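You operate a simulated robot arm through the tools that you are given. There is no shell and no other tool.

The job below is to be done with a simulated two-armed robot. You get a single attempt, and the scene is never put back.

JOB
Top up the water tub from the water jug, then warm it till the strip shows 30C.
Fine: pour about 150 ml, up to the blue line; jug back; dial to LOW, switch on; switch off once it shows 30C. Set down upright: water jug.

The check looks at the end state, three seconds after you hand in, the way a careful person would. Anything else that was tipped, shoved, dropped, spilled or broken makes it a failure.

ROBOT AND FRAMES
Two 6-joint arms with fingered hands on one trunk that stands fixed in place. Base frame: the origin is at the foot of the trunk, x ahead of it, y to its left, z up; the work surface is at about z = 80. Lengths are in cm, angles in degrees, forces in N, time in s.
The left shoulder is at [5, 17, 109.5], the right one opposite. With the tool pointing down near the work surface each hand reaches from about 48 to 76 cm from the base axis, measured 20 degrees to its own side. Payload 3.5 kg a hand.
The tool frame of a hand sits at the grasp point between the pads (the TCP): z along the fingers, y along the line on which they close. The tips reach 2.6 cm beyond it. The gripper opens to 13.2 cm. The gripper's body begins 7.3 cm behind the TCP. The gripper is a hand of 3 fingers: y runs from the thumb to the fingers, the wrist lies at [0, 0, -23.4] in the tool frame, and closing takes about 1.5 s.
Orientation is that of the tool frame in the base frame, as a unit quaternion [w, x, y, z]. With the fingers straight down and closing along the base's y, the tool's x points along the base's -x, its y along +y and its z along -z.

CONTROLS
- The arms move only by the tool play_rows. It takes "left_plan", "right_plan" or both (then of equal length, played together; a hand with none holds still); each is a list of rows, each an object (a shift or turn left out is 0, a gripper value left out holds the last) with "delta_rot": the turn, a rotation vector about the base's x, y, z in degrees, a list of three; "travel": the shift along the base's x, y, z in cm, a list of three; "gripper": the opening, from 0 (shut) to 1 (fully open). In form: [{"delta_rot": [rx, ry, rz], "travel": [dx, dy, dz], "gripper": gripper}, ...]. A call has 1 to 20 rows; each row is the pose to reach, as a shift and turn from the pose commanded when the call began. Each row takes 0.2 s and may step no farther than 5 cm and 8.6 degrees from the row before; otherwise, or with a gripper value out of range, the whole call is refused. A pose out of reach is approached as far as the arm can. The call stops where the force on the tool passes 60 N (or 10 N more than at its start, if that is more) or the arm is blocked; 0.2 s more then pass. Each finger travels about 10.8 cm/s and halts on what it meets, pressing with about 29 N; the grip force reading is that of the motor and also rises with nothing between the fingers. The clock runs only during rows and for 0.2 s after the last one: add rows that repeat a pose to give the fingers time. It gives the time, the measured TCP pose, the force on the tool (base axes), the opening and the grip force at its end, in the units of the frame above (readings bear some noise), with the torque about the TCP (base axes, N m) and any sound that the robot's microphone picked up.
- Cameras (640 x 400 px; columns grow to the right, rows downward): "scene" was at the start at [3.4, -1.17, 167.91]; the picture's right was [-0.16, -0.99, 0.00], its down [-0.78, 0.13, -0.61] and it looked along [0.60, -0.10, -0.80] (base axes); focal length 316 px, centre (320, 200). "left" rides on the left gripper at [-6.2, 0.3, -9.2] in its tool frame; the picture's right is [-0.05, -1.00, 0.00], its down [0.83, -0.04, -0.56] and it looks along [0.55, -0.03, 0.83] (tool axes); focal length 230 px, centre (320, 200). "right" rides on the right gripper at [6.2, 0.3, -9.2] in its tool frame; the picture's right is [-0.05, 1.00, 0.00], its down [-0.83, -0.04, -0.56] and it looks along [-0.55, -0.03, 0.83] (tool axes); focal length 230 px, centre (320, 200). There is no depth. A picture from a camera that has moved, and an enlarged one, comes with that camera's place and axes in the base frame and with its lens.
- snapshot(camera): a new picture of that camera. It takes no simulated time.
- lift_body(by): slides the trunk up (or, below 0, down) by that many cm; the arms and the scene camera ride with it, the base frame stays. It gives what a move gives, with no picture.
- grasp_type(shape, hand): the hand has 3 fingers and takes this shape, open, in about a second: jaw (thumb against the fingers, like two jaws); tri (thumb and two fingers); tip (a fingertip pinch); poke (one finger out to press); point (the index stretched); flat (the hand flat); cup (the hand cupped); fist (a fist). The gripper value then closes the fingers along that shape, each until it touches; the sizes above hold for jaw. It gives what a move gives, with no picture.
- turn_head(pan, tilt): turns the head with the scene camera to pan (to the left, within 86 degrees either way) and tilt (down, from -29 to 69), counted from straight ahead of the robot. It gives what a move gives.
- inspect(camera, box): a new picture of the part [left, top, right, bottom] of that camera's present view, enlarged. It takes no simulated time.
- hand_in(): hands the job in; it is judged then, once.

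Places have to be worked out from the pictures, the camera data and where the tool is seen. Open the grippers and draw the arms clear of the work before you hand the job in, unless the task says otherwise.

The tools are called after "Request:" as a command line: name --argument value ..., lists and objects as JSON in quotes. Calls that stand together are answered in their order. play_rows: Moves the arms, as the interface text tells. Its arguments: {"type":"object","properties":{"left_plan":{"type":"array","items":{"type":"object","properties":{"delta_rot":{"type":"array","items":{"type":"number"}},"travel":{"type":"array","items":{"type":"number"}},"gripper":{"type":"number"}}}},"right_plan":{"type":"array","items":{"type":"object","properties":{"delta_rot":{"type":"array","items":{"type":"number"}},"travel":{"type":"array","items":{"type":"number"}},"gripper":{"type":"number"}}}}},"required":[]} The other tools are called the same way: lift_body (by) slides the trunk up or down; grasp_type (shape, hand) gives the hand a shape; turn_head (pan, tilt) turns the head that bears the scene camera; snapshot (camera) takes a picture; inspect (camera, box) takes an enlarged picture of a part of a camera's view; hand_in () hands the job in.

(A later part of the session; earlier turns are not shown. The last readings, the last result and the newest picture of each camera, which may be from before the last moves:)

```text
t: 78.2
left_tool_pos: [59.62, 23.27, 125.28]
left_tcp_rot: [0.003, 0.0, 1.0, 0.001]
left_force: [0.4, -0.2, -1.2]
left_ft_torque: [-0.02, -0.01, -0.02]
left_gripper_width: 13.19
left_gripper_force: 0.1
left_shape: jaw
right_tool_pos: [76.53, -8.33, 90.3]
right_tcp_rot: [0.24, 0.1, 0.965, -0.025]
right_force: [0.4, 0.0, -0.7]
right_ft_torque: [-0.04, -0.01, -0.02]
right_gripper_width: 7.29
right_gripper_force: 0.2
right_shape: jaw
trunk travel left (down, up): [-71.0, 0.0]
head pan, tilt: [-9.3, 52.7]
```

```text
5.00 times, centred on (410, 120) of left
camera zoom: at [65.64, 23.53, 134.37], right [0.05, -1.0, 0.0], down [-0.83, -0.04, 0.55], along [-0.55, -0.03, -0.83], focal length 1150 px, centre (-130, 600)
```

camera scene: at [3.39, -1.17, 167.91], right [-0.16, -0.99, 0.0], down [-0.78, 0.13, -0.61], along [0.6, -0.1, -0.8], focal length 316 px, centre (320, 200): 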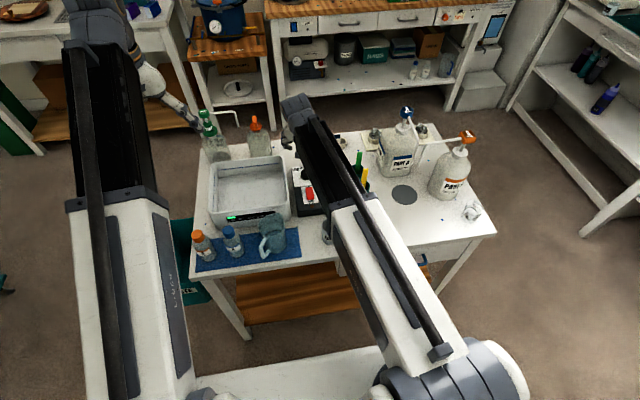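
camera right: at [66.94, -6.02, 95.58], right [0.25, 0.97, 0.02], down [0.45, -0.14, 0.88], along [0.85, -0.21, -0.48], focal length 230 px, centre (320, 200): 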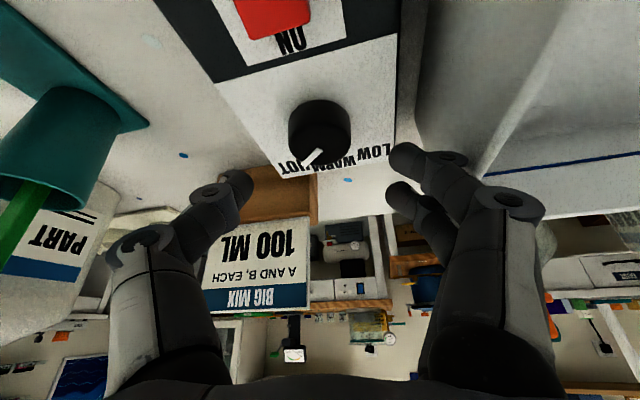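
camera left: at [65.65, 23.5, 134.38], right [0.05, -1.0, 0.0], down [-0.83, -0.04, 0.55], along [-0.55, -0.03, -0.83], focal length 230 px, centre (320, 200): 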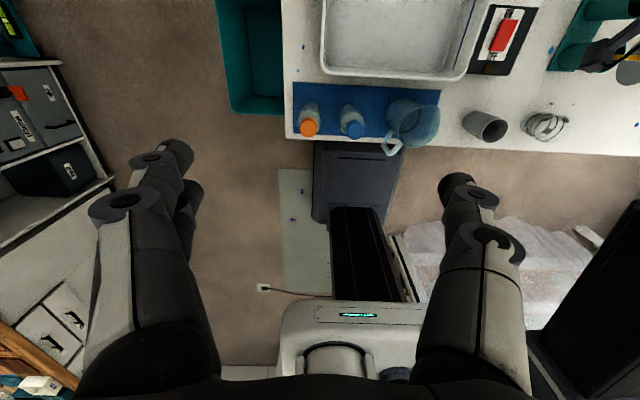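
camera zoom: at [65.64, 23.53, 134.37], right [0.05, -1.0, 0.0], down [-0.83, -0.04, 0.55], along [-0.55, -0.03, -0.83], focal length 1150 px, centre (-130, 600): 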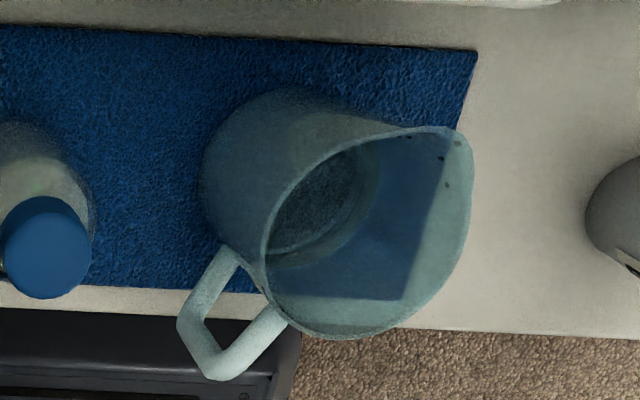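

Nothing moved. The hand needs to stay turned so its knuckles don't overhang the tub rim, meaning yaw ≥ +32°. I'll go up to hover, turn to yaw +32° with 22° pitch, and then test how far the yaw can swing within reach.

Request:
play_rows --right_plan '[{"travel": [0, 0, 3]}, {"travel": [0, 0, 6]}, {"travel": [0.1, -0.1, 7], "delta_rot": [-0.2, 1, 7.3]}, {"travel": [0.2, -0.2, 7], "delta_rot": [-0.35, 2, 14.6]}, {"travel": [0.3, -0.4, 7], "delta_rot": [-0.5, 3, 22]}, {"travel": [0.4, -0.5, 7], "delta_rot": [-0.7, 4, 29.3]}, {"travel": [0.4, -0.6, 7], "delta_rot": [-0.9, 5, 36.6]}, {"travel": [0.4, -0.7, 7], "delta_rot": [-1.06, 6.05, 43.95]}, {"travel": [0.4, -0.7, 7], "delta_rot": [-1.06, 6.05, 43.95]}]'

Request:
play_rows --right_plan '[{"travel": [0.05, -0.1, 0], "delta_rot": [0, 0, 8]}, {"travel": [0.15, -0.2, 0], "delta_rot": [0, 0, 16]}, {"travel": [0.25, -0.27, 0], "delta_rot": [0, 0, 24]}, {"travel": [0.35, -0.33, 0], "delta_rot": [0, 0, 32]}, {"travel": [0.47, -0.37, 0], "delta_rot": [0, 0, 40]}, {"travel": [0.58, -0.39, 0], "delta_rot": [0, 0, 48]}, {"travel": [0.7, -0.4, 0], "delta_rot": [0, 0, 56]}, {"travel": [0.8, -0.39, 0], "delta_rot": [0, 0, 63]}, {"travel": [0.8, -0.39, 0], "delta_rot": [0, 0, 63]}]'

Request:
snapshot --camera "scene"

Request:
snapshot --camera "right"

```text
t: 80.2
left_tool_pos: [59.55, 23.21, 125.18]
left_tcp_rot: [0.003, 0.0, 1.0, 0.0]
left_force: [-0.1, -0.3, 0.4]
left_ft_torque: [-0.01, 0.01, 0.0]
left_gripper_width: 13.19
left_gripper_force: 0.0
left_shape: jaw
right_tool_pos: [76.99, -9.06, 97.46]
right_tcp_rot: [0.184, -0.271, 0.943, 0.053]
right_force: [0.0, -0.4, 0.3]
right_ft_torque: [0.0, 0.01, 0.03]
right_gripper_width: 7.31
right_gripper_force: 0.1
right_shape: jaw
trunk travel left (down, up): [-71.0, 0.0]
head pan, tilt: [-9.3, 52.7]
```

```text
t: 82.2
left_tool_pos: [59.66, 23.24, 125.21]
left_tcp_rot: [0.003, 0.0, 1.0, 0.0]
left_force: [0.9, -0.4, 0.9]
left_ft_torque: [0.02, -0.01, 0.04]
left_gripper_width: 13.2
left_gripper_force: 0.1
left_shape: jaw
right_tool_pos: [76.11, -9.44, 97.39]
right_tcp_rot: [0.146, -0.631, 0.752, 0.122]
right_force: [-0.4, 0.2, 0.4]
right_ft_torque: [-0.04, 0.01, 0.0]
right_gripper_width: 7.28
right_gripper_force: 0.0
right_shape: jaw
right hand out of reach, approached as far as the arm can: row 6, 7, 8, 9
trunk travel left (down, up): [-71.0, 0.0]
head pan, tilt: [-9.3, 52.7]
```

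```text
taken
camera scene: at [3.4, -1.17, 167.91], right [-0.16, -0.99, 0.0], down [-0.78, 0.13, -0.61], along [0.6, -0.1, -0.8], focal length 316 px, centre (320, 200)
```

scene: 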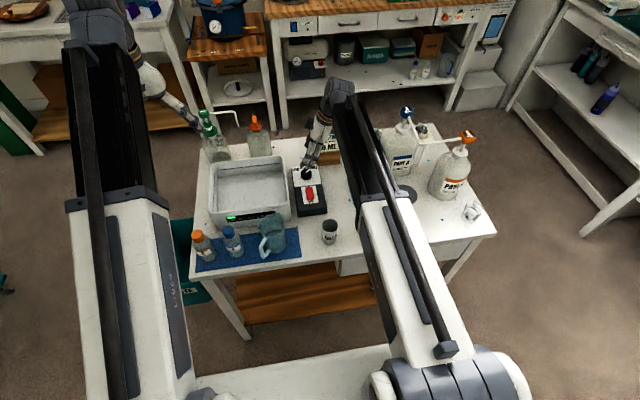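

```text
taken
camera right: at [74.08, -18.38, 103.73], right [-0.97, 0.22, 0.02], down [0.14, 0.55, 0.83], along [0.17, 0.81, -0.56], focal length 230 px, centre (320, 200)
```

right: 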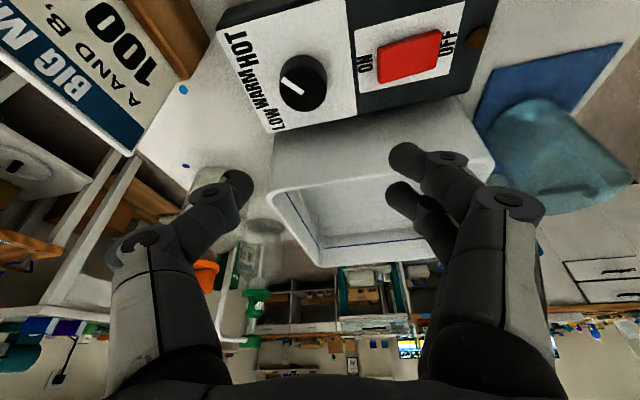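

Yaw swings up to about 75° within reach, so I'll turn the knob in strokes of about 42° (yaw 32→74). I'll go back to yaw 32°, then descend around the knob.

Request:
play_rows --right_plan '[{"travel": [0.1, 0.1, 0], "delta_rot": [0, 0, -8]}, {"travel": [0.3, 0.15, 0], "delta_rot": [0, 0, -16]}, {"travel": [0.4, 0.2, 0], "delta_rot": [0, 0, -24]}, {"travel": [0.5, 0.25, 0], "delta_rot": [0, 0, -32]}, {"travel": [0.65, 0.35, 0], "delta_rot": [0, 0, -40]}, {"travel": [0.77, 0.42, 0], "delta_rot": [0, 0, -48]}, {"travel": [0.77, 0.42, -2], "delta_rot": [0, 0, -48]}, {"travel": [0.77, 0.42, -5], "delta_rot": [0, 0, -48]}, {"travel": [0.77, 0.42, -7.5], "delta_rot": [0, 0, -48]}, {"travel": [0.77, 0.42, -7.5], "delta_rot": [0, 0, -48]}]'

Request:
snapshot --camera "right"

Request:
inspect --camera "scene" --box '[270, 130, 350, 220]'

```text
t: 84.4
left_tool_pos: [59.6, 23.19, 125.16]
left_tcp_rot: [0.002, -0.001, 1.0, 0.0]
left_force: [0.4, -0.3, 0.2]
left_ft_torque: [0.0, 0.01, 0.02]
left_gripper_width: 13.2
left_gripper_force: 0.1
left_shape: jaw
right_tool_pos: [76.66, -8.82, 89.83]
right_tcp_rot: [0.184, -0.27, 0.944, 0.052]
right_force: [0.7, 0.6, -0.5]
right_ft_torque: [0.01, 0.0, 0.05]
right_gripper_width: 7.29
right_gripper_force: 0.0
right_shape: jaw
trunk travel left (down, up): [-71.0, 0.0]
head pan, tilt: [-9.3, 52.7]
```

```text
taken
camera right: at [68.68, -13.47, 96.1], right [-0.49, 0.87, 0.02], down [0.5, 0.26, 0.83], along [0.72, 0.41, -0.56], focal length 230 px, centre (320, 200)
```

right: 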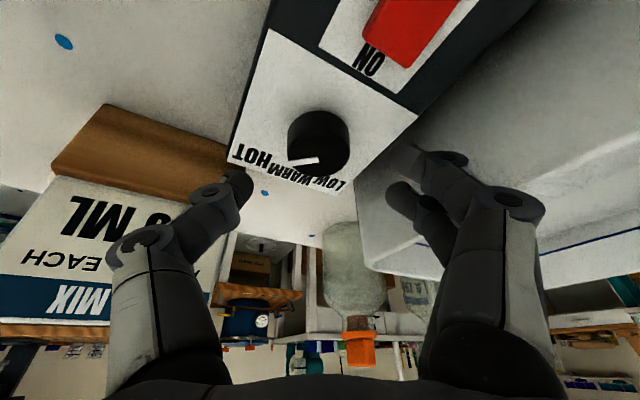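

```text
4.44 times, centred on (310, 175) of scene
camera zoom: at [3.4, -1.16, 167.91], right [-0.16, -0.99, 0.0], down [-0.78, 0.13, -0.61], along [0.6, -0.1, -0.8], focal length 1403 px, centre (364, 311)
```

zoom: 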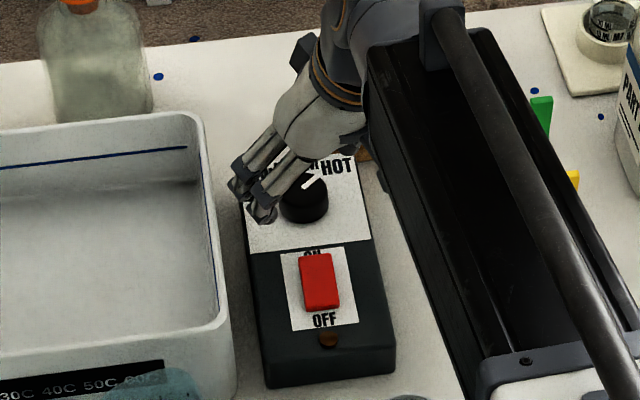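

The alignment is good, with the two fingers clear of the tub and the thumb clear of the sign block. I'll descend the last 3 cm in small steps.

Request:
play_rows --right_plan '[{"travel": [0.1, -0.1, -1]}, {"travel": [0.2, -0.2, -2]}, {"travel": [0.2, -0.2, -2.5]}, {"travel": [0.2, -0.2, -2.5]}]'

Request:
play_rows --right_plan '[{"travel": [0, 0, -0.3]}, {"travel": [0, 0, -0.5]}, {"travel": [0, 0, -0.5]}]'

Request:
inspect --camera "scene" --box '[280, 140, 340, 200]'

Request:
snapshot --camera "right"

```text
t: 85.4
left_tool_pos: [59.6, 23.17, 125.19]
left_tcp_rot: [0.002, 0.0, 1.0, 0.0]
left_force: [0.9, 0.2, 0.9]
left_ft_torque: [0.02, -0.01, -0.03]
left_gripper_width: 13.18
left_gripper_force: 0.0
left_shape: jaw
right_tool_pos: [77.06, -9.13, 87.43]
right_tcp_rot: [0.183, -0.27, 0.944, 0.052]
right_force: [-0.1, -0.7, 0.7]
right_ft_torque: [0.02, 0.02, 0.0]
right_gripper_width: 7.29
right_gripper_force: 0.0
right_shape: jaw
trunk travel left (down, up): [-71.0, 0.0]
head pan, tilt: [-9.3, 52.7]
```

```text
t: 86.2
left_tool_pos: [59.66, 23.35, 125.27]
left_tcp_rot: [0.003, 0.0, 1.0, 0.0]
left_force: [0.6, 0.0, -0.2]
left_ft_torque: [0.02, 0.0, -0.02]
left_gripper_width: 13.18
left_gripper_force: 0.0
left_shape: jaw
right_tool_pos: [77.1, -9.03, 87.11]
right_tcp_rot: [0.186, -0.269, 0.944, 0.052]
right_force: [3.2, 0.6, 12.0]
right_ft_torque: [0.47, 0.19, -0.14]
right_gripper_width: 7.25
right_gripper_force: 0.0
right_shape: jaw
trunk travel left (down, up): [-71.0, 0.0]
head pan, tilt: [-9.3, 52.7]
```

```text
6.67 times, centred on (310, 170) of scene
camera zoom: at [3.3, -1.14, 167.93], right [-0.16, -0.99, 0.0], down [-0.78, 0.13, -0.61], along [0.6, -0.1, -0.79], focal length 2104 px, centre (387, 400)
```

zoom: 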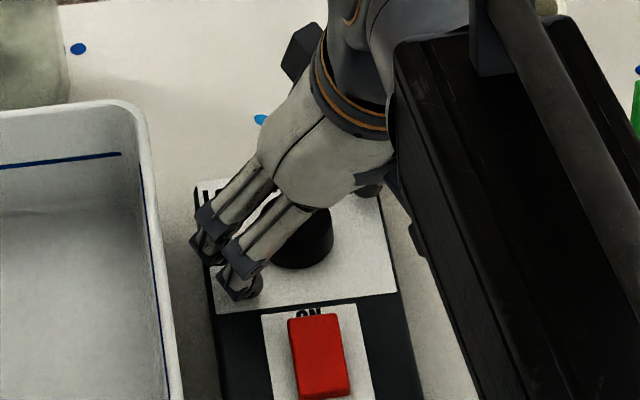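

```text
taken
camera right: at [69.01, -13.7, 93.31], right [-0.49, 0.87, 0.02], down [0.5, 0.26, 0.83], along [0.72, 0.41, -0.56], focal length 230 px, centre (320, 200)
```

right: 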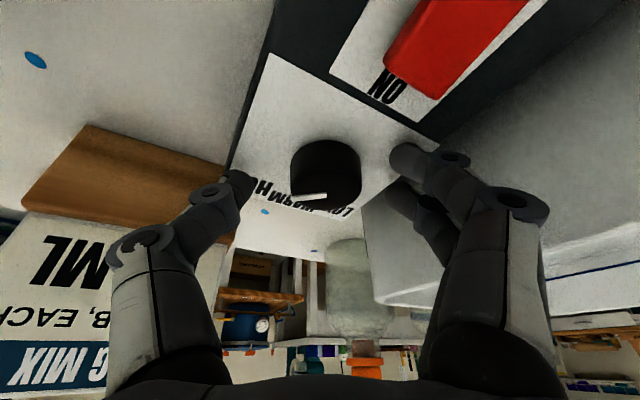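

The fingertips touch the panel at TCP z≈87.2 with a light 12 N. I'll lift 0.6 cm and close on the knob.

Request:
play_rows --right_plan '[{"travel": [0, 0, 0.3]}, {"travel": [0, 0, 0.55]}, {"travel": [0, 0, 0.55]}, {"travel": [0, 0, 0.55], "gripper": 0.45}, {"travel": [0, 0, 0.55], "gripper": 0.35}, {"travel": [0, 0, 0.55], "gripper": 0.25}, {"travel": [0, 0, 0.55], "gripper": 0.15}, {"travel": [0, 0, 0.55], "gripper": 0.15}, {"travel": [0, 0, 0.55], "gripper": 0.15}]'

Request:
inspect --camera "scene" --box '[280, 140, 340, 200]'

Request:
snapshot --camera "right"

```text
t: 88.2
left_tool_pos: [59.58, 23.24, 125.21]
left_tcp_rot: [0.003, 0.0, 1.0, 0.0]
left_force: [0.0, 0.3, -0.3]
left_ft_torque: [0.03, 0.03, 0.01]
left_gripper_width: 13.18
left_gripper_force: 0.1
left_shape: jaw
right_tool_pos: [77.0, -9.24, 87.22]
right_tcp_rot: [0.183, -0.269, 0.944, 0.051]
right_force: [-1.7, 4.1, -1.0]
right_ft_torque: [0.08, 0.09, 0.05]
right_gripper_width: 2.76
right_gripper_force: 28.7
right_shape: jaw
trunk travel left (down, up): [-71.0, 0.0]
head pan, tilt: [-9.3, 52.7]
```

```text
6.67 times, centred on (310, 170) of scene
camera zoom: at [3.39, -1.13, 167.91], right [-0.16, -0.99, 0.0], down [-0.78, 0.13, -0.61], along [0.6, -0.1, -0.8], focal length 2104 px, centre (387, 400)
```

zoom: 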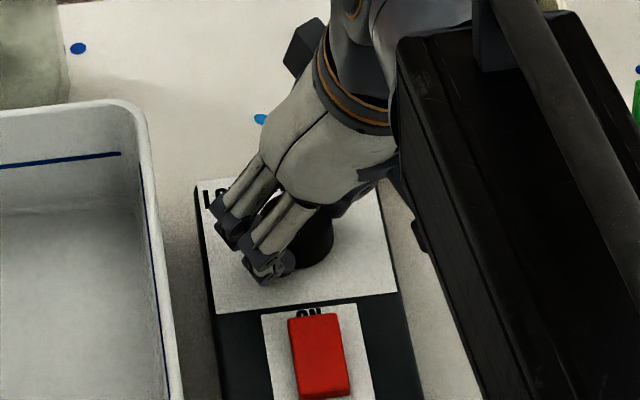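

```text
taken
camera right: at [68.94, -13.82, 93.62], right [-0.49, 0.87, 0.02], down [0.5, 0.26, 0.83], along [0.72, 0.41, -0.56], focal length 230 px, centre (320, 200)
```

right: 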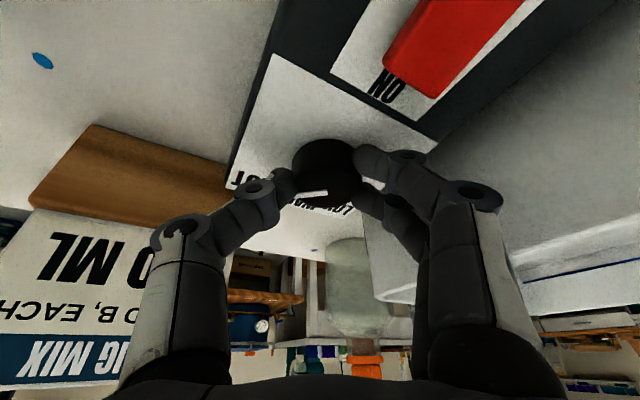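

The knob is held by thumb and two fingers at 29 N. I'll turn the first stroke +42° about the knob axis.

Request:
play_rows --right_plan '[{"travel": [0.03, -0.05, 0], "delta_rot": [0, 0, 4]}, {"travel": [0.07, -0.1, 0], "delta_rot": [0, 0, 8]}, {"travel": [0.11, -0.14, 0], "delta_rot": [0, 0, 12]}, {"travel": [0.15, -0.18, 0], "delta_rot": [0, 0, 16]}, {"travel": [0.2, -0.22, 0], "delta_rot": [0, 0, 20]}, {"travel": [0.25, -0.255, 0], "delta_rot": [0, 0, 24]}, {"travel": [0.3, -0.28, 0], "delta_rot": [0, 0, 28]}, {"travel": [0.35, -0.31, 0], "delta_rot": [0, 0, 32]}, {"travel": [0.4, -0.34, 0], "delta_rot": [0, 0, 36]}, {"travel": [0.46, -0.36, 0], "delta_rot": [0, 0, 40]}, {"travel": [0.49, -0.37, 0], "delta_rot": [0, 0, 42]}, {"travel": [0.49, -0.37, 0], "delta_rot": [0, 0, 42]}]'

Request:
snapshot --camera "right"

Request:
inspect --camera "scene" --box '[280, 140, 340, 200]'

```text
t: 90.8
left_tool_pos: [59.7, 22.92, 125.28]
left_tcp_rot: [0.002, 0.0, 1.0, 0.002]
left_force: [0.0, -0.1, 0.3]
left_ft_torque: [0.01, -0.01, -0.01]
left_gripper_width: 13.2
left_gripper_force: 0.0
left_shape: jaw
right_tool_pos: [75.97, -10.44, 87.56]
right_tcp_rot: [0.152, -0.589, 0.786, 0.111]
right_force: [14.5, -34.8, 2.6]
right_ft_torque: [-0.48, -0.13, -0.76]
right_gripper_width: 2.39
right_gripper_force: 28.5
right_shape: jaw
right hand out of reach, approached as far as the arm can: row 9, 10, 11, 12
trunk travel left (down, up): [-71.0, 0.0]
head pan, tilt: [-9.3, 52.7]
```

```text
taken
camera right: at [72.97, -19.05, 93.91], right [-0.94, 0.33, 0.01], down [0.2, 0.53, 0.82], along [0.26, 0.78, -0.57], focal length 230 px, centre (320, 200)
```

right: 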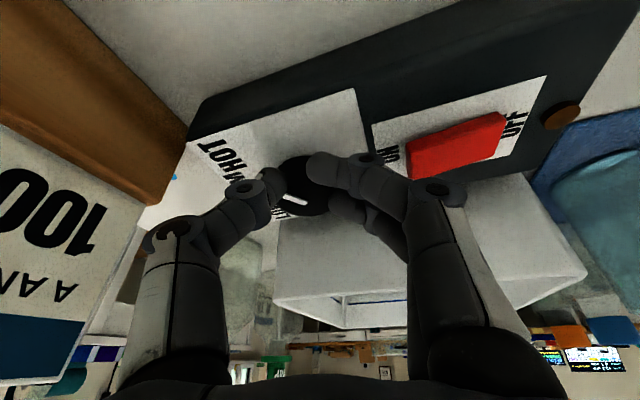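

```text
6.67 times, centred on (310, 170) of scene
camera zoom: at [3.53, -1.62, 167.91], right [-0.16, -0.99, 0.0], down [-0.78, 0.13, -0.61], along [0.6, -0.1, -0.8], focal length 2104 px, centre (387, 400)
```

zoom: 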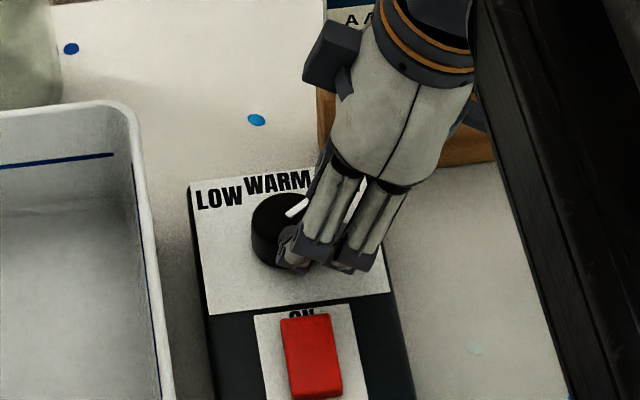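

The wrist went out of reach at the end, and the fingers slid and loaded the knob sideways at 35 N. I'll ease back toward the measured position to relieve the load before opening.

Request:
play_rows --right_plan '[{"travel": [0, -0.2, 0]}, {"travel": [0, -0.4, 0]}, {"travel": [0, -0.4, 0]}]'

```text
t: 91.6
left_tool_pos: [59.77, 23.09, 125.08]
left_tcp_rot: [0.002, 0.0, 1.0, 0.0]
left_force: [0.2, 0.0, 0.2]
left_ft_torque: [-0.03, 0.0, -0.01]
left_gripper_width: 13.17
left_gripper_force: 0.0
left_shape: jaw
right_tool_pos: [75.92, -10.47, 87.64]
right_tcp_rot: [0.152, -0.59, 0.784, 0.115]
right_force: [15.9, -25.3, -1.3]
right_ft_torque: [-0.36, -0.07, -0.68]
right_gripper_width: 2.39
right_gripper_force: 28.8
right_shape: jaw
trunk travel left (down, up): [-71.0, 0.0]
head pan, tilt: [-9.3, 52.7]
```

That works, at about 24 N per cm. I'll continue relieving in -y and -x.

Request:
play_rows --right_plan '[{"travel": [-0.2, -0.3, 0]}, {"travel": [-0.4, -0.6, 0]}, {"travel": [-0.6, -0.9, 0]}, {"travel": [-0.6, -0.9, 0]}]'

Request:
snapshot --camera "right"

```text
t: 92.6
left_tool_pos: [59.57, 23.21, 125.3]
left_tcp_rot: [0.003, 0.0, 1.0, 0.001]
left_force: [0.3, 1.0, -0.1]
left_ft_torque: [0.01, -0.03, 0.02]
left_gripper_width: 13.19
left_gripper_force: 0.1
left_shape: jaw
right_tool_pos: [75.06, -10.92, 87.73]
right_tcp_rot: [0.152, -0.591, 0.784, 0.115]
right_force: [0.6, -1.0, -0.8]
right_ft_torque: [0.03, 0.06, -0.01]
right_gripper_width: 1.41
right_gripper_force: 29.2
right_shape: jaw
trunk travel left (down, up): [-71.0, 0.0]
head pan, tilt: [-9.3, 52.7]
```

```text
taken
camera right: at [72.12, -19.63, 94.04], right [-0.95, 0.32, 0.02], down [0.2, 0.53, 0.83], along [0.26, 0.79, -0.56], focal length 230 px, centre (320, 200)
```

right: 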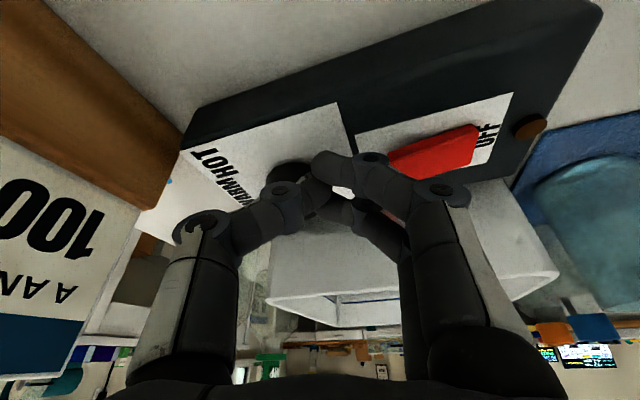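

The fingers came off the knob and the forces are zero. I'll raise straight up and inspect the knob, heater and surroundings.

Request:
play_rows --right_plan '[{"travel": [-0.2, -0.3, 1]}, {"travel": [-0.3, -0.5, 3]}, {"travel": [-0.5, -1, 6]}, {"travel": [-1.5, -2, 9]}, {"travel": [-3, -3, 12]}, {"travel": [-5, -4, 14]}, {"travel": [-5, -4, 14]}]'

Request:
inspect --camera "scene" --box '[285, 155, 335, 225]'

Request:
snapshot --camera "right"

Request:
snapshot --camera "scene"

```text
t: 94.2
left_tool_pos: [59.62, 23.16, 125.26]
left_tcp_rot: [0.003, 0.0, 1.0, 0.0]
left_force: [-0.5, 0.7, -1.2]
left_ft_torque: [0.0, 0.01, -0.03]
left_gripper_width: 13.17
left_gripper_force: 0.0
left_shape: jaw
right_tool_pos: [70.15, -14.93, 101.7]
right_tcp_rot: [0.153, -0.59, 0.785, 0.114]
right_force: [-0.1, 0.9, 0.1]
right_ft_torque: [0.01, 0.03, -0.01]
right_gripper_width: 1.43
right_gripper_force: 29.4
right_shape: jaw
trunk travel left (down, up): [-71.0, 0.0]
head pan, tilt: [-9.3, 52.7]
```

```text
5.71 times, centred on (310, 190) of scene
camera zoom: at [3.42, -1.16, 167.91], right [-0.16, -0.99, 0.0], down [-0.78, 0.13, -0.61], along [0.6, -0.1, -0.8], focal length 1804 px, centre (377, 257)
```

zoom: 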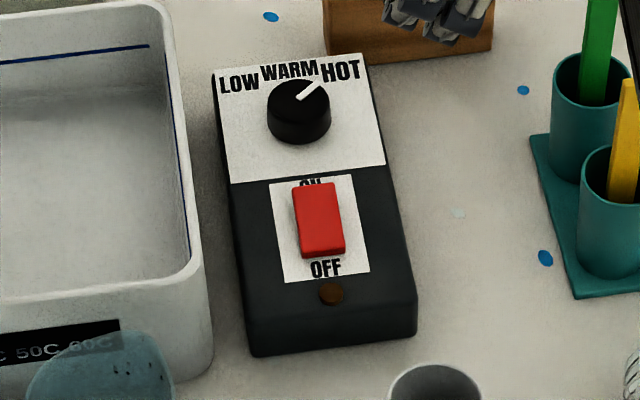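

```text
taken
camera right: at [67.22, -23.57, 108.04], right [-0.95, 0.32, 0.02], down [0.2, 0.53, 0.83], along [0.26, 0.78, -0.56], focal length 230 px, centre (320, 200)
```

right: 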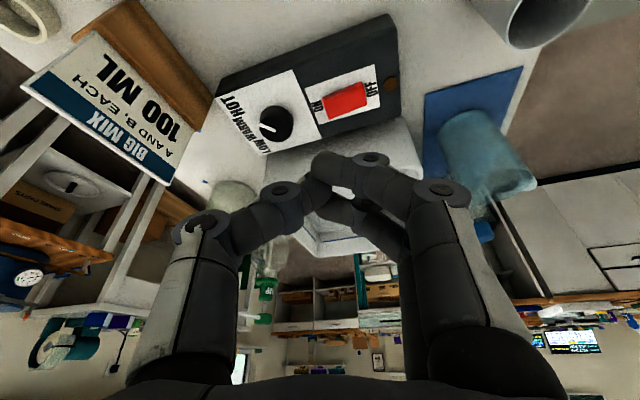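

```text
taken
camera scene: at [3.42, -1.16, 167.91], right [-0.16, -0.99, 0.0], down [-0.78, 0.13, -0.61], along [0.6, -0.1, -0.8], focal length 316 px, centre (320, 200)
```

scene: 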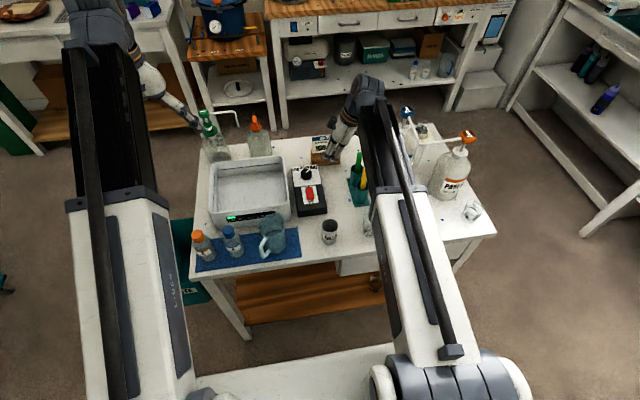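

Everything is exactly where it started, and the knob slipped in the fingers and didn't turn. I'll retry with a better-centred, slightly lower grip. This time I'll turn in small, in-reach increments and watch the pointer.

Request:
play_rows --right_plan '[{"travel": [1, 1, -1], "gripper": 0.3, "delta_rot": [0, 0, -7]}, {"travel": [2.2, 2, -2], "gripper": 0.45, "delta_rot": [0, 0, -14]}, {"travel": [3.4, 3, -3], "gripper": 0.5, "delta_rot": [0, 0, -21]}, {"travel": [4.6, 4, -4], "gripper": 0.5, "delta_rot": [0, 0, -28]}, {"travel": [5.8, 5, -5], "gripper": 0.5, "delta_rot": [0, 0, -35]}, {"travel": [6.75, 5.9, -6], "gripper": 0.5, "delta_rot": [0, 0, -42]}, {"travel": [6.75, 5.9, -9], "gripper": 0.5, "delta_rot": [0, 0, -42]}, {"travel": [6.75, 5.9, -12], "gripper": 0.5, "delta_rot": [0, 0, -42]}, {"travel": [6.75, 5.9, -12], "gripper": 0.5, "delta_rot": [0, 0, -42]}]'

Request:
inspect --camera "right" --box '[200, 60, 460, 260]'

Request:
inspect --camera "scene" --box '[280, 140, 340, 200]'

```text
t: 96.2
left_tool_pos: [59.63, 23.22, 125.16]
left_tcp_rot: [0.003, 0.0, 1.0, 0.0]
left_force: [0.9, 0.0, 0.5]
left_ft_torque: [0.01, -0.01, 0.0]
left_gripper_width: 13.19
left_gripper_force: 0.1
left_shape: jaw
right_tool_pos: [76.97, -9.0, 89.89]
right_tcp_rot: [0.184, -0.27, 0.944, 0.052]
right_force: [-0.1, 0.0, -0.2]
right_ft_torque: [0.05, -0.02, 0.01]
right_gripper_width: 6.55
right_gripper_force: 0.0
right_shape: jaw
trunk travel left (down, up): [-71.0, 0.0]
head pan, tilt: [-9.3, 52.7]
```

```text
2.00 times, centred on (330, 160) of right
camera zoom: at [68.94, -13.6, 96.17], right [-0.49, 0.87, 0.02], down [0.5, 0.26, 0.83], along [0.72, 0.41, -0.56], focal length 460 px, centre (300, 280)
```

zoom: 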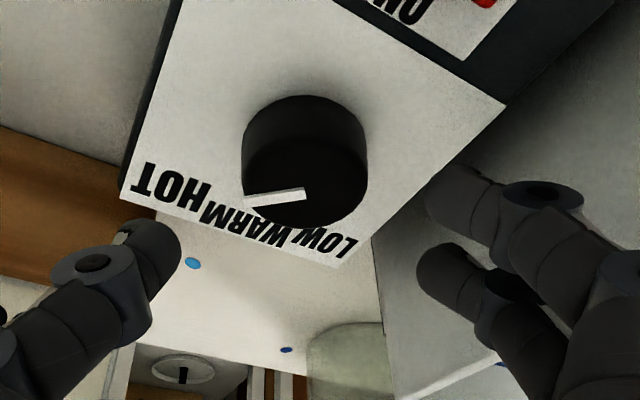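

```text
6.67 times, centred on (310, 170) of scene
camera zoom: at [3.39, -1.16, 167.91], right [-0.16, -0.99, 0.0], down [-0.78, 0.13, -0.61], along [0.6, -0.1, -0.8], focal length 2104 px, centre (387, 400)
```

zoom: 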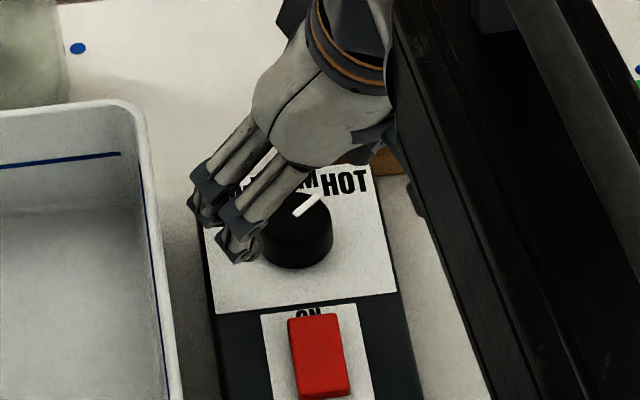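

The fingertip midpoint projects to (77.7, -8.5), right over the knob axis. I'll descend 2.55 cm, close, and turn just 12° as a test.

Request:
play_rows --right_plan '[{"travel": [0, 0, -1]}, {"travel": [0, 0, -2]}, {"travel": [0, 0, -2.55]}, {"travel": [0, 0, -2.55]}, {"travel": [0, 0, -2.55], "gripper": 0.35}, {"travel": [0, 0, -2.55], "gripper": 0.2}, {"travel": [0, 0, -2.55], "gripper": 0.05}, {"travel": [0, 0, -2.55], "gripper": 0.0}, {"travel": [0, 0, -2.55], "gripper": 0.0}]'

Request:
play_rows --right_plan '[{"travel": [0.03, -0.05, 0], "delta_rot": [0, 0, 4]}, {"travel": [0.07, -0.1, 0], "delta_rot": [0, 0, 8]}, {"travel": [0.11, -0.14, 0], "delta_rot": [0, 0, 12]}, {"travel": [0.11, -0.14, 0], "delta_rot": [0, 0, 12]}]'

Request:
inspect --camera "right" --box '[200, 60, 460, 260]'

Request:
inspect --camera "scene" --box '[280, 140, 340, 200]'

```text
t: 98.2
left_tool_pos: [59.59, 23.23, 125.05]
left_tcp_rot: [0.003, 0.0, 1.0, 0.0]
left_force: [-0.6, 0.7, 0.3]
left_ft_torque: [0.01, -0.03, -0.03]
left_gripper_width: 13.2
left_gripper_force: 0.1
left_shape: jaw
right_tool_pos: [77.12, -8.98, 87.34]
right_tcp_rot: [0.183, -0.27, 0.944, 0.052]
right_force: [0.8, 1.8, -1.1]
right_ft_torque: [-0.02, 0.05, -0.01]
right_gripper_width: 2.78
right_gripper_force: 29.0
right_shape: jaw
trunk travel left (down, up): [-71.0, 0.0]
head pan, tilt: [-9.3, 52.7]
```

```text
t: 99.2
left_tool_pos: [59.61, 23.27, 125.3]
left_tcp_rot: [0.003, 0.0, 1.0, -0.001]
left_force: [-1.1, -0.2, -0.1]
left_ft_torque: [0.01, -0.01, 0.02]
left_gripper_width: 13.18
left_gripper_force: 0.1
left_shape: jaw
right_tool_pos: [77.22, -9.0, 87.26]
right_tcp_rot: [0.179, -0.367, 0.91, 0.069]
right_force: [4.0, 5.2, 4.9]
right_ft_torque: [0.15, -0.07, -0.04]
right_gripper_width: 2.81
right_gripper_force: 28.6
right_shape: jaw
trunk travel left (down, up): [-71.0, 0.0]
head pan, tilt: [-9.3, 52.7]
```

```text
2.00 times, centred on (330, 160) of right
camera zoom: at [70.22, -15.19, 93.6], right [-0.66, 0.75, 0.02], down [0.43, 0.36, 0.83], along [0.62, 0.55, -0.56], focal length 460 px, centre (300, 280)
```

zoom: 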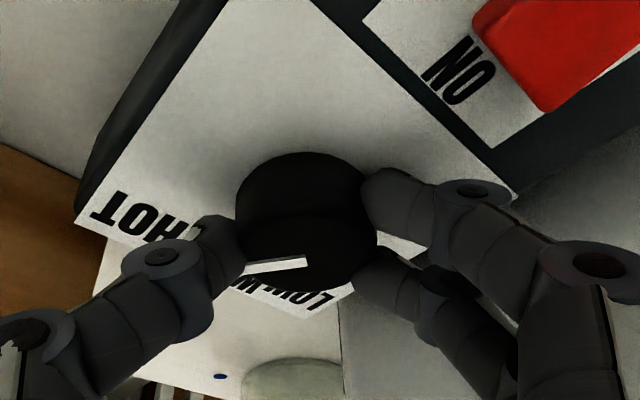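

```text
6.67 times, centred on (310, 170) of scene
camera zoom: at [3.4, -1.1, 167.92], right [-0.16, -0.99, 0.0], down [-0.78, 0.13, -0.61], along [0.6, -0.1, -0.8], focal length 2104 px, centre (387, 400)
```

zoom: 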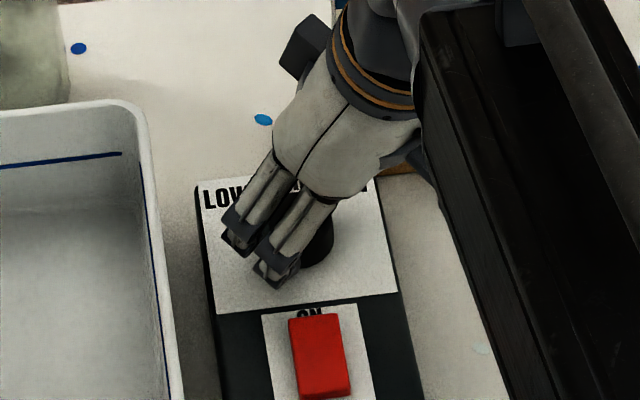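

The pointer keeps the same angle in the hand's own camera, so the knob is turning with the hand. I'll continue to yaw 62°, within reach.

Request:
play_rows --right_plan '[{"travel": [0.04, -0.04, 0], "delta_rot": [0, 0, 4]}, {"travel": [0.08, -0.08, 0], "delta_rot": [0, 0, 8]}, {"travel": [0.13, -0.11, 0], "delta_rot": [0, 0, 12]}, {"travel": [0.18, -0.14, 0], "delta_rot": [0, 0, 16]}, {"travel": [0.21, -0.16, 0], "delta_rot": [0, 0, 18]}, {"travel": [0.21, -0.16, 0], "delta_rot": [0, 0, 18]}]'

Request:
inspect --camera "right" --box '[200, 60, 460, 260]'

Request:
inspect --camera "scene" --box '[280, 140, 340, 200]'

```text
t: 100.6
left_tool_pos: [59.63, 23.28, 125.18]
left_tcp_rot: [0.003, 0.0, 1.0, -0.001]
left_force: [-0.9, -0.2, -0.2]
left_ft_torque: [0.02, 0.01, 0.03]
left_gripper_width: 13.21
left_gripper_force: 0.0
left_shape: jaw
right_tool_pos: [77.31, -9.18, 87.26]
right_tcp_rot: [0.164, -0.505, 0.842, 0.097]
right_force: [3.1, 15.0, 5.7]
right_ft_torque: [0.28, 0.0, 0.03]
right_gripper_width: 2.79
right_gripper_force: 29.3
right_shape: jaw
trunk travel left (down, up): [-71.0, 0.0]
head pan, tilt: [-9.3, 52.7]
```

```text
2.00 times, centred on (330, 160) of right
camera zoom: at [72.65, -17.14, 93.61], right [-0.86, 0.51, 0.02], down [0.3, 0.48, 0.83], along [0.41, 0.71, -0.56], focal length 460 px, centre (300, 280)
```

zoom: 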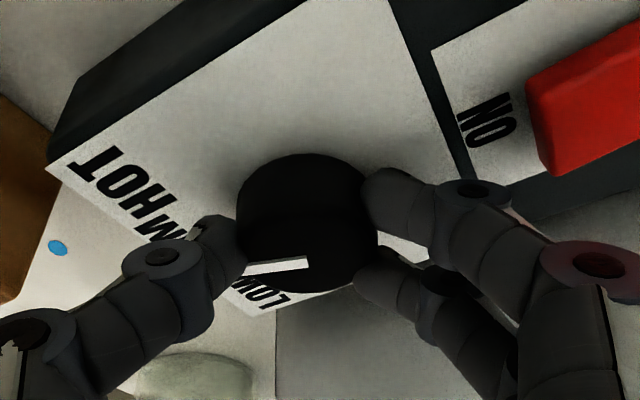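

```text
6.67 times, centred on (310, 170) of scene
camera zoom: at [3.38, -0.98, 167.91], right [-0.16, -0.99, 0.0], down [-0.78, 0.13, -0.61], along [0.6, -0.1, -0.79], focal length 2104 px, centre (387, 400)
```

zoom: 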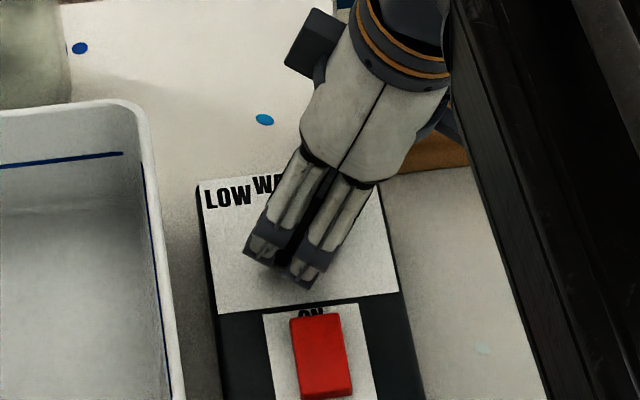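

The knob has turned 30° in total and the pointer is still fixed in the hand frame. I'll relieve the 15 N side load, open, swing back to yaw 32° in place, and regrip.

Request:
play_rows --right_plan '[{"travel": [0, 0.25, 0]}, {"travel": [0, 0.4, 0.1]}, {"travel": [0, 0.4, 0.15], "gripper": 0.25}, {"travel": [0, 0.4, 0.15], "gripper": 0.4}, {"travel": [0, 0.4, 0.2], "gripper": 0.5}, {"travel": [0, 0.4, 0.2], "gripper": 0.5}, {"travel": [0, 0.4, 0.2], "gripper": 0.5}]'

Request:
inspect --camera "right" --box '[200, 60, 460, 260]'

```text
t: 102.2
left_tool_pos: [59.67, 23.28, 125.25]
left_tcp_rot: [0.003, -0.001, 1.0, 0.0]
left_force: [0.0, -1.1, 0.3]
left_ft_torque: [0.01, 0.0, 0.03]
left_gripper_width: 13.19
left_gripper_force: 0.1
left_shape: jaw
right_tool_pos: [77.39, -8.98, 87.52]
right_tcp_rot: [0.164, -0.505, 0.842, 0.098]
right_force: [0.4, -0.1, 0.5]
right_ft_torque: [-0.01, 0.01, -0.03]
right_gripper_width: 6.5
right_gripper_force: 0.0
right_shape: jaw
trunk travel left (down, up): [-71.0, 0.0]
head pan, tilt: [-9.3, 52.7]
```

```text
2.00 times, centred on (330, 160) of right
camera zoom: at [72.61, -16.89, 93.79], right [-0.86, 0.51, 0.02], down [0.3, 0.48, 0.83], along [0.42, 0.71, -0.56], focal length 460 px, centre (300, 280)
```

zoom: 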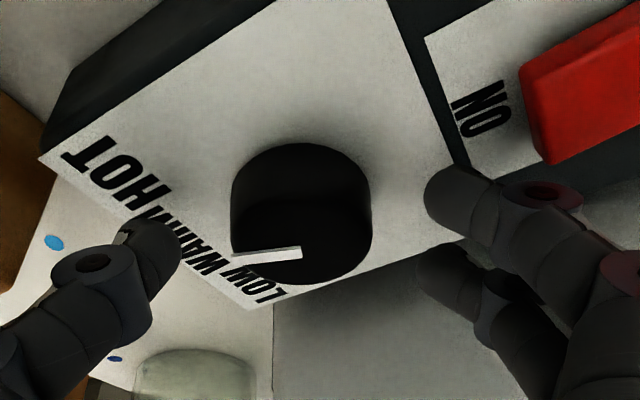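

The pointer stayed put after release, now near WARM. I'll swing back to yaw 32° and regrip.

Request:
play_rows --right_plan '[{"travel": [-0.05, 0.02, 0], "delta_rot": [0, 0, -6]}, {"travel": [-0.12, 0.04, 0], "delta_rot": [0, 0, -12]}, {"travel": [-0.2, 0.06, 0], "delta_rot": [0, 0, -18]}, {"travel": [-0.3, 0.08, 0], "delta_rot": [0, 0, -24]}, {"travel": [-0.41, 0.1, 0], "delta_rot": [0, 0, -30]}, {"travel": [-0.41, 0.1, -0.15], "delta_rot": [0, 0, -30]}, {"travel": [-0.41, 0.1, -0.15], "delta_rot": [0, 0, -30], "gripper": 0.35}, {"travel": [-0.41, 0.1, -0.15], "delta_rot": [0, 0, -30], "gripper": 0.2}, {"travel": [-0.41, 0.1, -0.15], "delta_rot": [0, 0, -30], "gripper": 0.05}, {"travel": [-0.41, 0.1, -0.15], "delta_rot": [0, 0, -30], "gripper": 0.0}, {"travel": [-0.41, 0.1, -0.15], "delta_rot": [0, 0, -30], "gripper": 0.0}]'

Request:
inspect --camera "right" --box '[200, 60, 460, 260]'

```text
t: 104.6
left_tool_pos: [59.69, 23.2, 125.06]
left_tcp_rot: [0.002, -0.001, 1.0, 0.0]
left_force: [0.6, -0.5, -0.6]
left_ft_torque: [-0.01, 0.0, -0.03]
left_gripper_width: 13.21
left_gripper_force: 0.1
left_shape: jaw
right_tool_pos: [76.84, -8.78, 87.32]
right_tcp_rot: [0.183, -0.269, 0.944, 0.051]
right_force: [0.7, -1.8, -0.8]
right_ft_torque: [-0.03, -0.01, -0.01]
right_gripper_width: 2.78
right_gripper_force: 28.8
right_shape: jaw
trunk travel left (down, up): [-71.0, 0.0]
head pan, tilt: [-9.3, 52.7]
```

```text
2.00 times, centred on (330, 160) of right
camera zoom: at [68.85, -13.44, 93.62], right [-0.49, 0.87, 0.02], down [0.5, 0.26, 0.83], along [0.72, 0.41, -0.56], focal length 460 px, centre (300, 280)
```

zoom: 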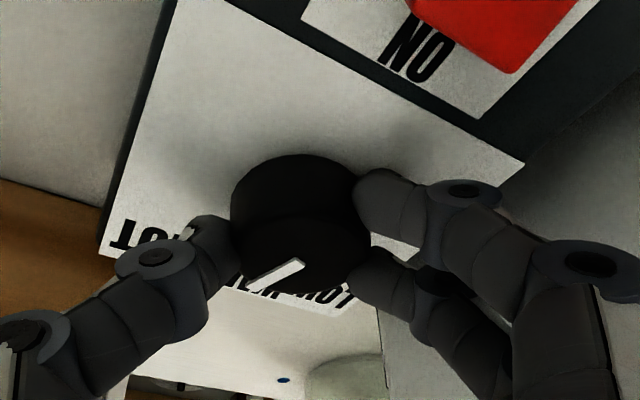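

The knob is regripped. Second stroke: +30° about the knob axis.

Request:
play_rows --right_plan '[{"travel": [0.05, -0.05, 0], "delta_rot": [0, 0, 5]}, {"travel": [0.1, -0.11, 0], "delta_rot": [0, 0, 10]}, {"travel": [0.16, -0.16, 0], "delta_rot": [0, 0, 15]}, {"travel": [0.22, -0.2, 0], "delta_rot": [0, 0, 20]}, {"travel": [0.28, -0.25, 0], "delta_rot": [0, 0, 25]}, {"travel": [0.34, -0.28, 0], "delta_rot": [0, 0, 30]}, {"travel": [0.34, -0.28, 0], "delta_rot": [0, 0, 30]}]'

Request:
inspect --camera "right" --box '[200, 60, 460, 260]'

```text
t: 106.2
left_tool_pos: [59.48, 23.19, 125.24]
left_tcp_rot: [0.003, 0.001, 1.0, 0.0]
left_force: [-0.1, 0.0, 0.1]
left_ft_torque: [0.03, -0.01, 0.03]
left_gripper_width: 13.19
left_gripper_force: 0.1
left_shape: jaw
right_tool_pos: [77.16, -9.1, 87.36]
right_tcp_rot: [0.165, -0.505, 0.841, 0.098]
right_force: [-8.2, -0.3, -2.1]
right_ft_torque: [-0.05, 0.25, 0.08]
right_gripper_width: 2.77
right_gripper_force: 28.7
right_shape: jaw
trunk travel left (down, up): [-71.0, 0.0]
head pan, tilt: [-9.3, 52.7]
```

```text
2.00 times, centred on (330, 160) of right
camera zoom: at [72.57, -17.1, 93.64], right [-0.86, 0.51, 0.02], down [0.3, 0.48, 0.83], along [0.41, 0.71, -0.56], focal length 460 px, centre (300, 280)
```

zoom: 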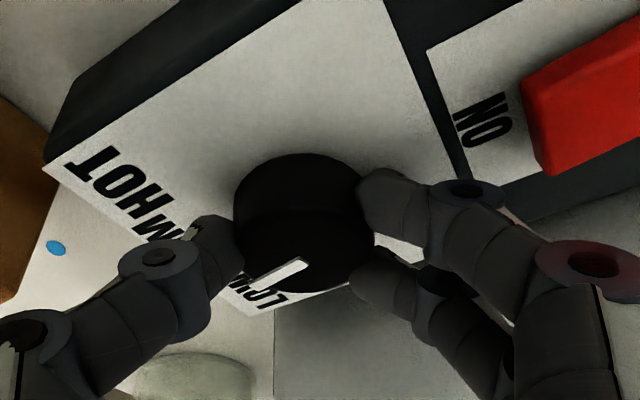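

Pointer turned another 30° (still fixed in the hand view). I'll release and look where it points before the third stroke.

Request:
play_rows --right_plan '[{"travel": [-0.2, 0, 0.05]}, {"travel": [-0.2, 0, 0.15], "gripper": 0.25}, {"travel": [-0.15, 0, 0.2], "gripper": 0.4}, {"travel": [-0.1, 0, 0.2], "gripper": 0.5}, {"travel": [-0.1, 0, 0.2], "gripper": 0.5}, {"travel": [-0.15, 0.04, 0.2], "delta_rot": [0, 0, -6]}, {"travel": [-0.2, 0.1, 0.2], "delta_rot": [0, 0, -12]}, {"travel": [-0.27, 0.15, 0.2], "delta_rot": [0, 0, -18]}, {"travel": [-0.35, 0.2, 0.2], "delta_rot": [0, 0, -24]}, {"travel": [-0.42, 0.25, 0.2], "delta_rot": [0, 0, -30]}, {"travel": [-0.42, 0.25, 0.2], "delta_rot": [0, 0, -30]}]'

Request:
inspect --camera "right" --box '[200, 60, 460, 260]'

Request:
inspect --camera "scene" --box '[280, 140, 340, 200]'

```text
t: 108.6
left_tool_pos: [59.56, 23.26, 125.18]
left_tcp_rot: [0.003, 0.0, 1.0, 0.0]
left_force: [0.4, 0.4, -0.8]
left_ft_torque: [-0.01, 0.01, 0.0]
left_gripper_width: 13.21
left_gripper_force: 0.1
left_shape: jaw
right_tool_pos: [76.82, -8.85, 87.41]
right_tcp_rot: [0.183, -0.269, 0.944, 0.051]
right_force: [0.3, -0.6, 0.2]
right_ft_torque: [-0.01, 0.01, -0.01]
right_gripper_width: 6.55
right_gripper_force: 0.0
right_shape: jaw
trunk travel left (down, up): [-71.0, 0.0]
head pan, tilt: [-9.3, 52.7]
```

```text
2.00 times, centred on (330, 160) of right
camera zoom: at [68.73, -13.41, 93.75], right [-0.49, 0.87, 0.02], down [0.5, 0.26, 0.83], along [0.72, 0.41, -0.56], focal length 460 px, centre (300, 280)
```

zoom: 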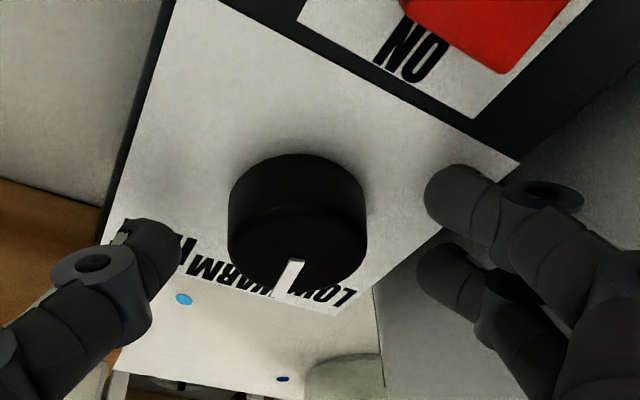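

```text
6.67 times, centred on (310, 170) of scene
camera zoom: at [3.4, -1.17, 167.91], right [-0.16, -0.99, 0.0], down [-0.78, 0.13, -0.61], along [0.6, -0.1, -0.8], focal length 2104 px, centre (387, 400)
```

zoom: 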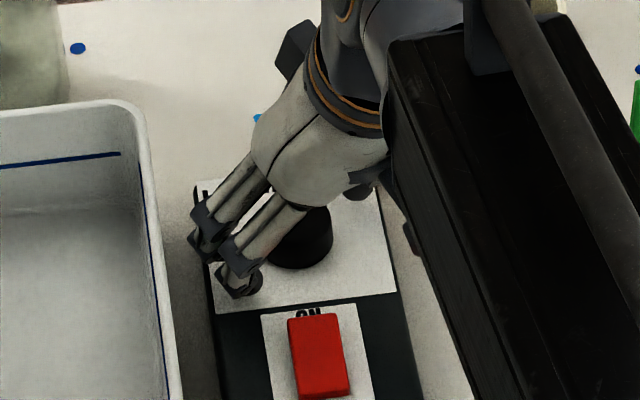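

The pointer is now at about +15°, between WARM and LOW. I'll regrip and make a third stroke of 31°.

Request:
play_rows --right_plan '[{"travel": [0.1, 0, -0.1]}, {"travel": [0.1, 0, -0.15], "gripper": 0.35}, {"travel": [0.1, 0, -0.15], "gripper": 0.2}, {"travel": [0.1, 0, -0.15], "gripper": 0.05}, {"travel": [0.1, 0, -0.15], "gripper": 0.0}, {"travel": [0.1, 0, -0.15], "gripper": 0.0}, {"travel": [0.14, -0.05, -0.15], "delta_rot": [0, 0, 5]}, {"travel": [0.19, -0.1, -0.15], "delta_rot": [0, 0, 10]}, {"travel": [0.23, -0.14, -0.15], "delta_rot": [0, 0, 15]}, {"travel": [0.28, -0.18, -0.15], "delta_rot": [0, 0, 20]}, {"travel": [0.33, -0.22, -0.15], "delta_rot": [0, 0, 25]}, {"travel": [0.38, -0.26, -0.15], "delta_rot": [0, 0, 31]}, {"travel": [0.38, -0.26, -0.15], "delta_rot": [0, 0, 31]}]'

Request:
inspect --camera "right" --box '[200, 60, 460, 260]'

```text
t: 111.4
left_tool_pos: [59.67, 23.28, 125.31]
left_tcp_rot: [0.003, 0.001, 1.0, 0.0]
left_force: [0.1, -0.1, -0.3]
left_ft_torque: [0.02, 0.03, -0.05]
left_gripper_width: 13.18
left_gripper_force: 0.0
left_shape: jaw
right_tool_pos: [77.19, -9.15, 87.29]
right_tcp_rot: [0.164, -0.512, 0.837, 0.099]
right_force: [-1.0, 0.4, -2.3]
right_ft_torque: [-0.04, 0.04, -0.03]
right_gripper_width: 2.78
right_gripper_force: 29.3
right_shape: jaw
trunk travel left (down, up): [-71.0, 0.0]
head pan, tilt: [-9.3, 52.7]
```

```text
2.00 times, centred on (330, 160) of right
camera zoom: at [72.68, -17.14, 93.62], right [-0.87, 0.5, 0.02], down [0.29, 0.48, 0.83], along [0.4, 0.72, -0.56], focal length 460 px, centre (300, 280)
```

zoom: 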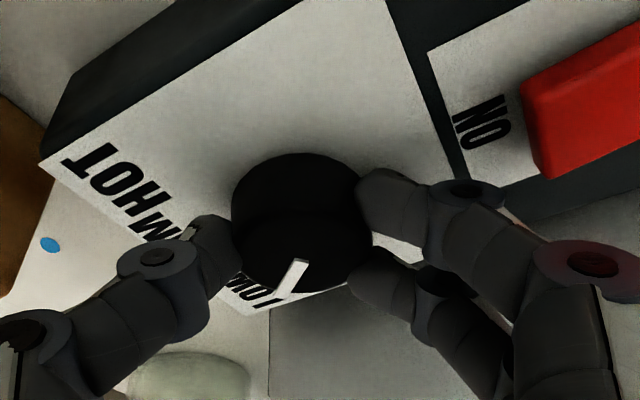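

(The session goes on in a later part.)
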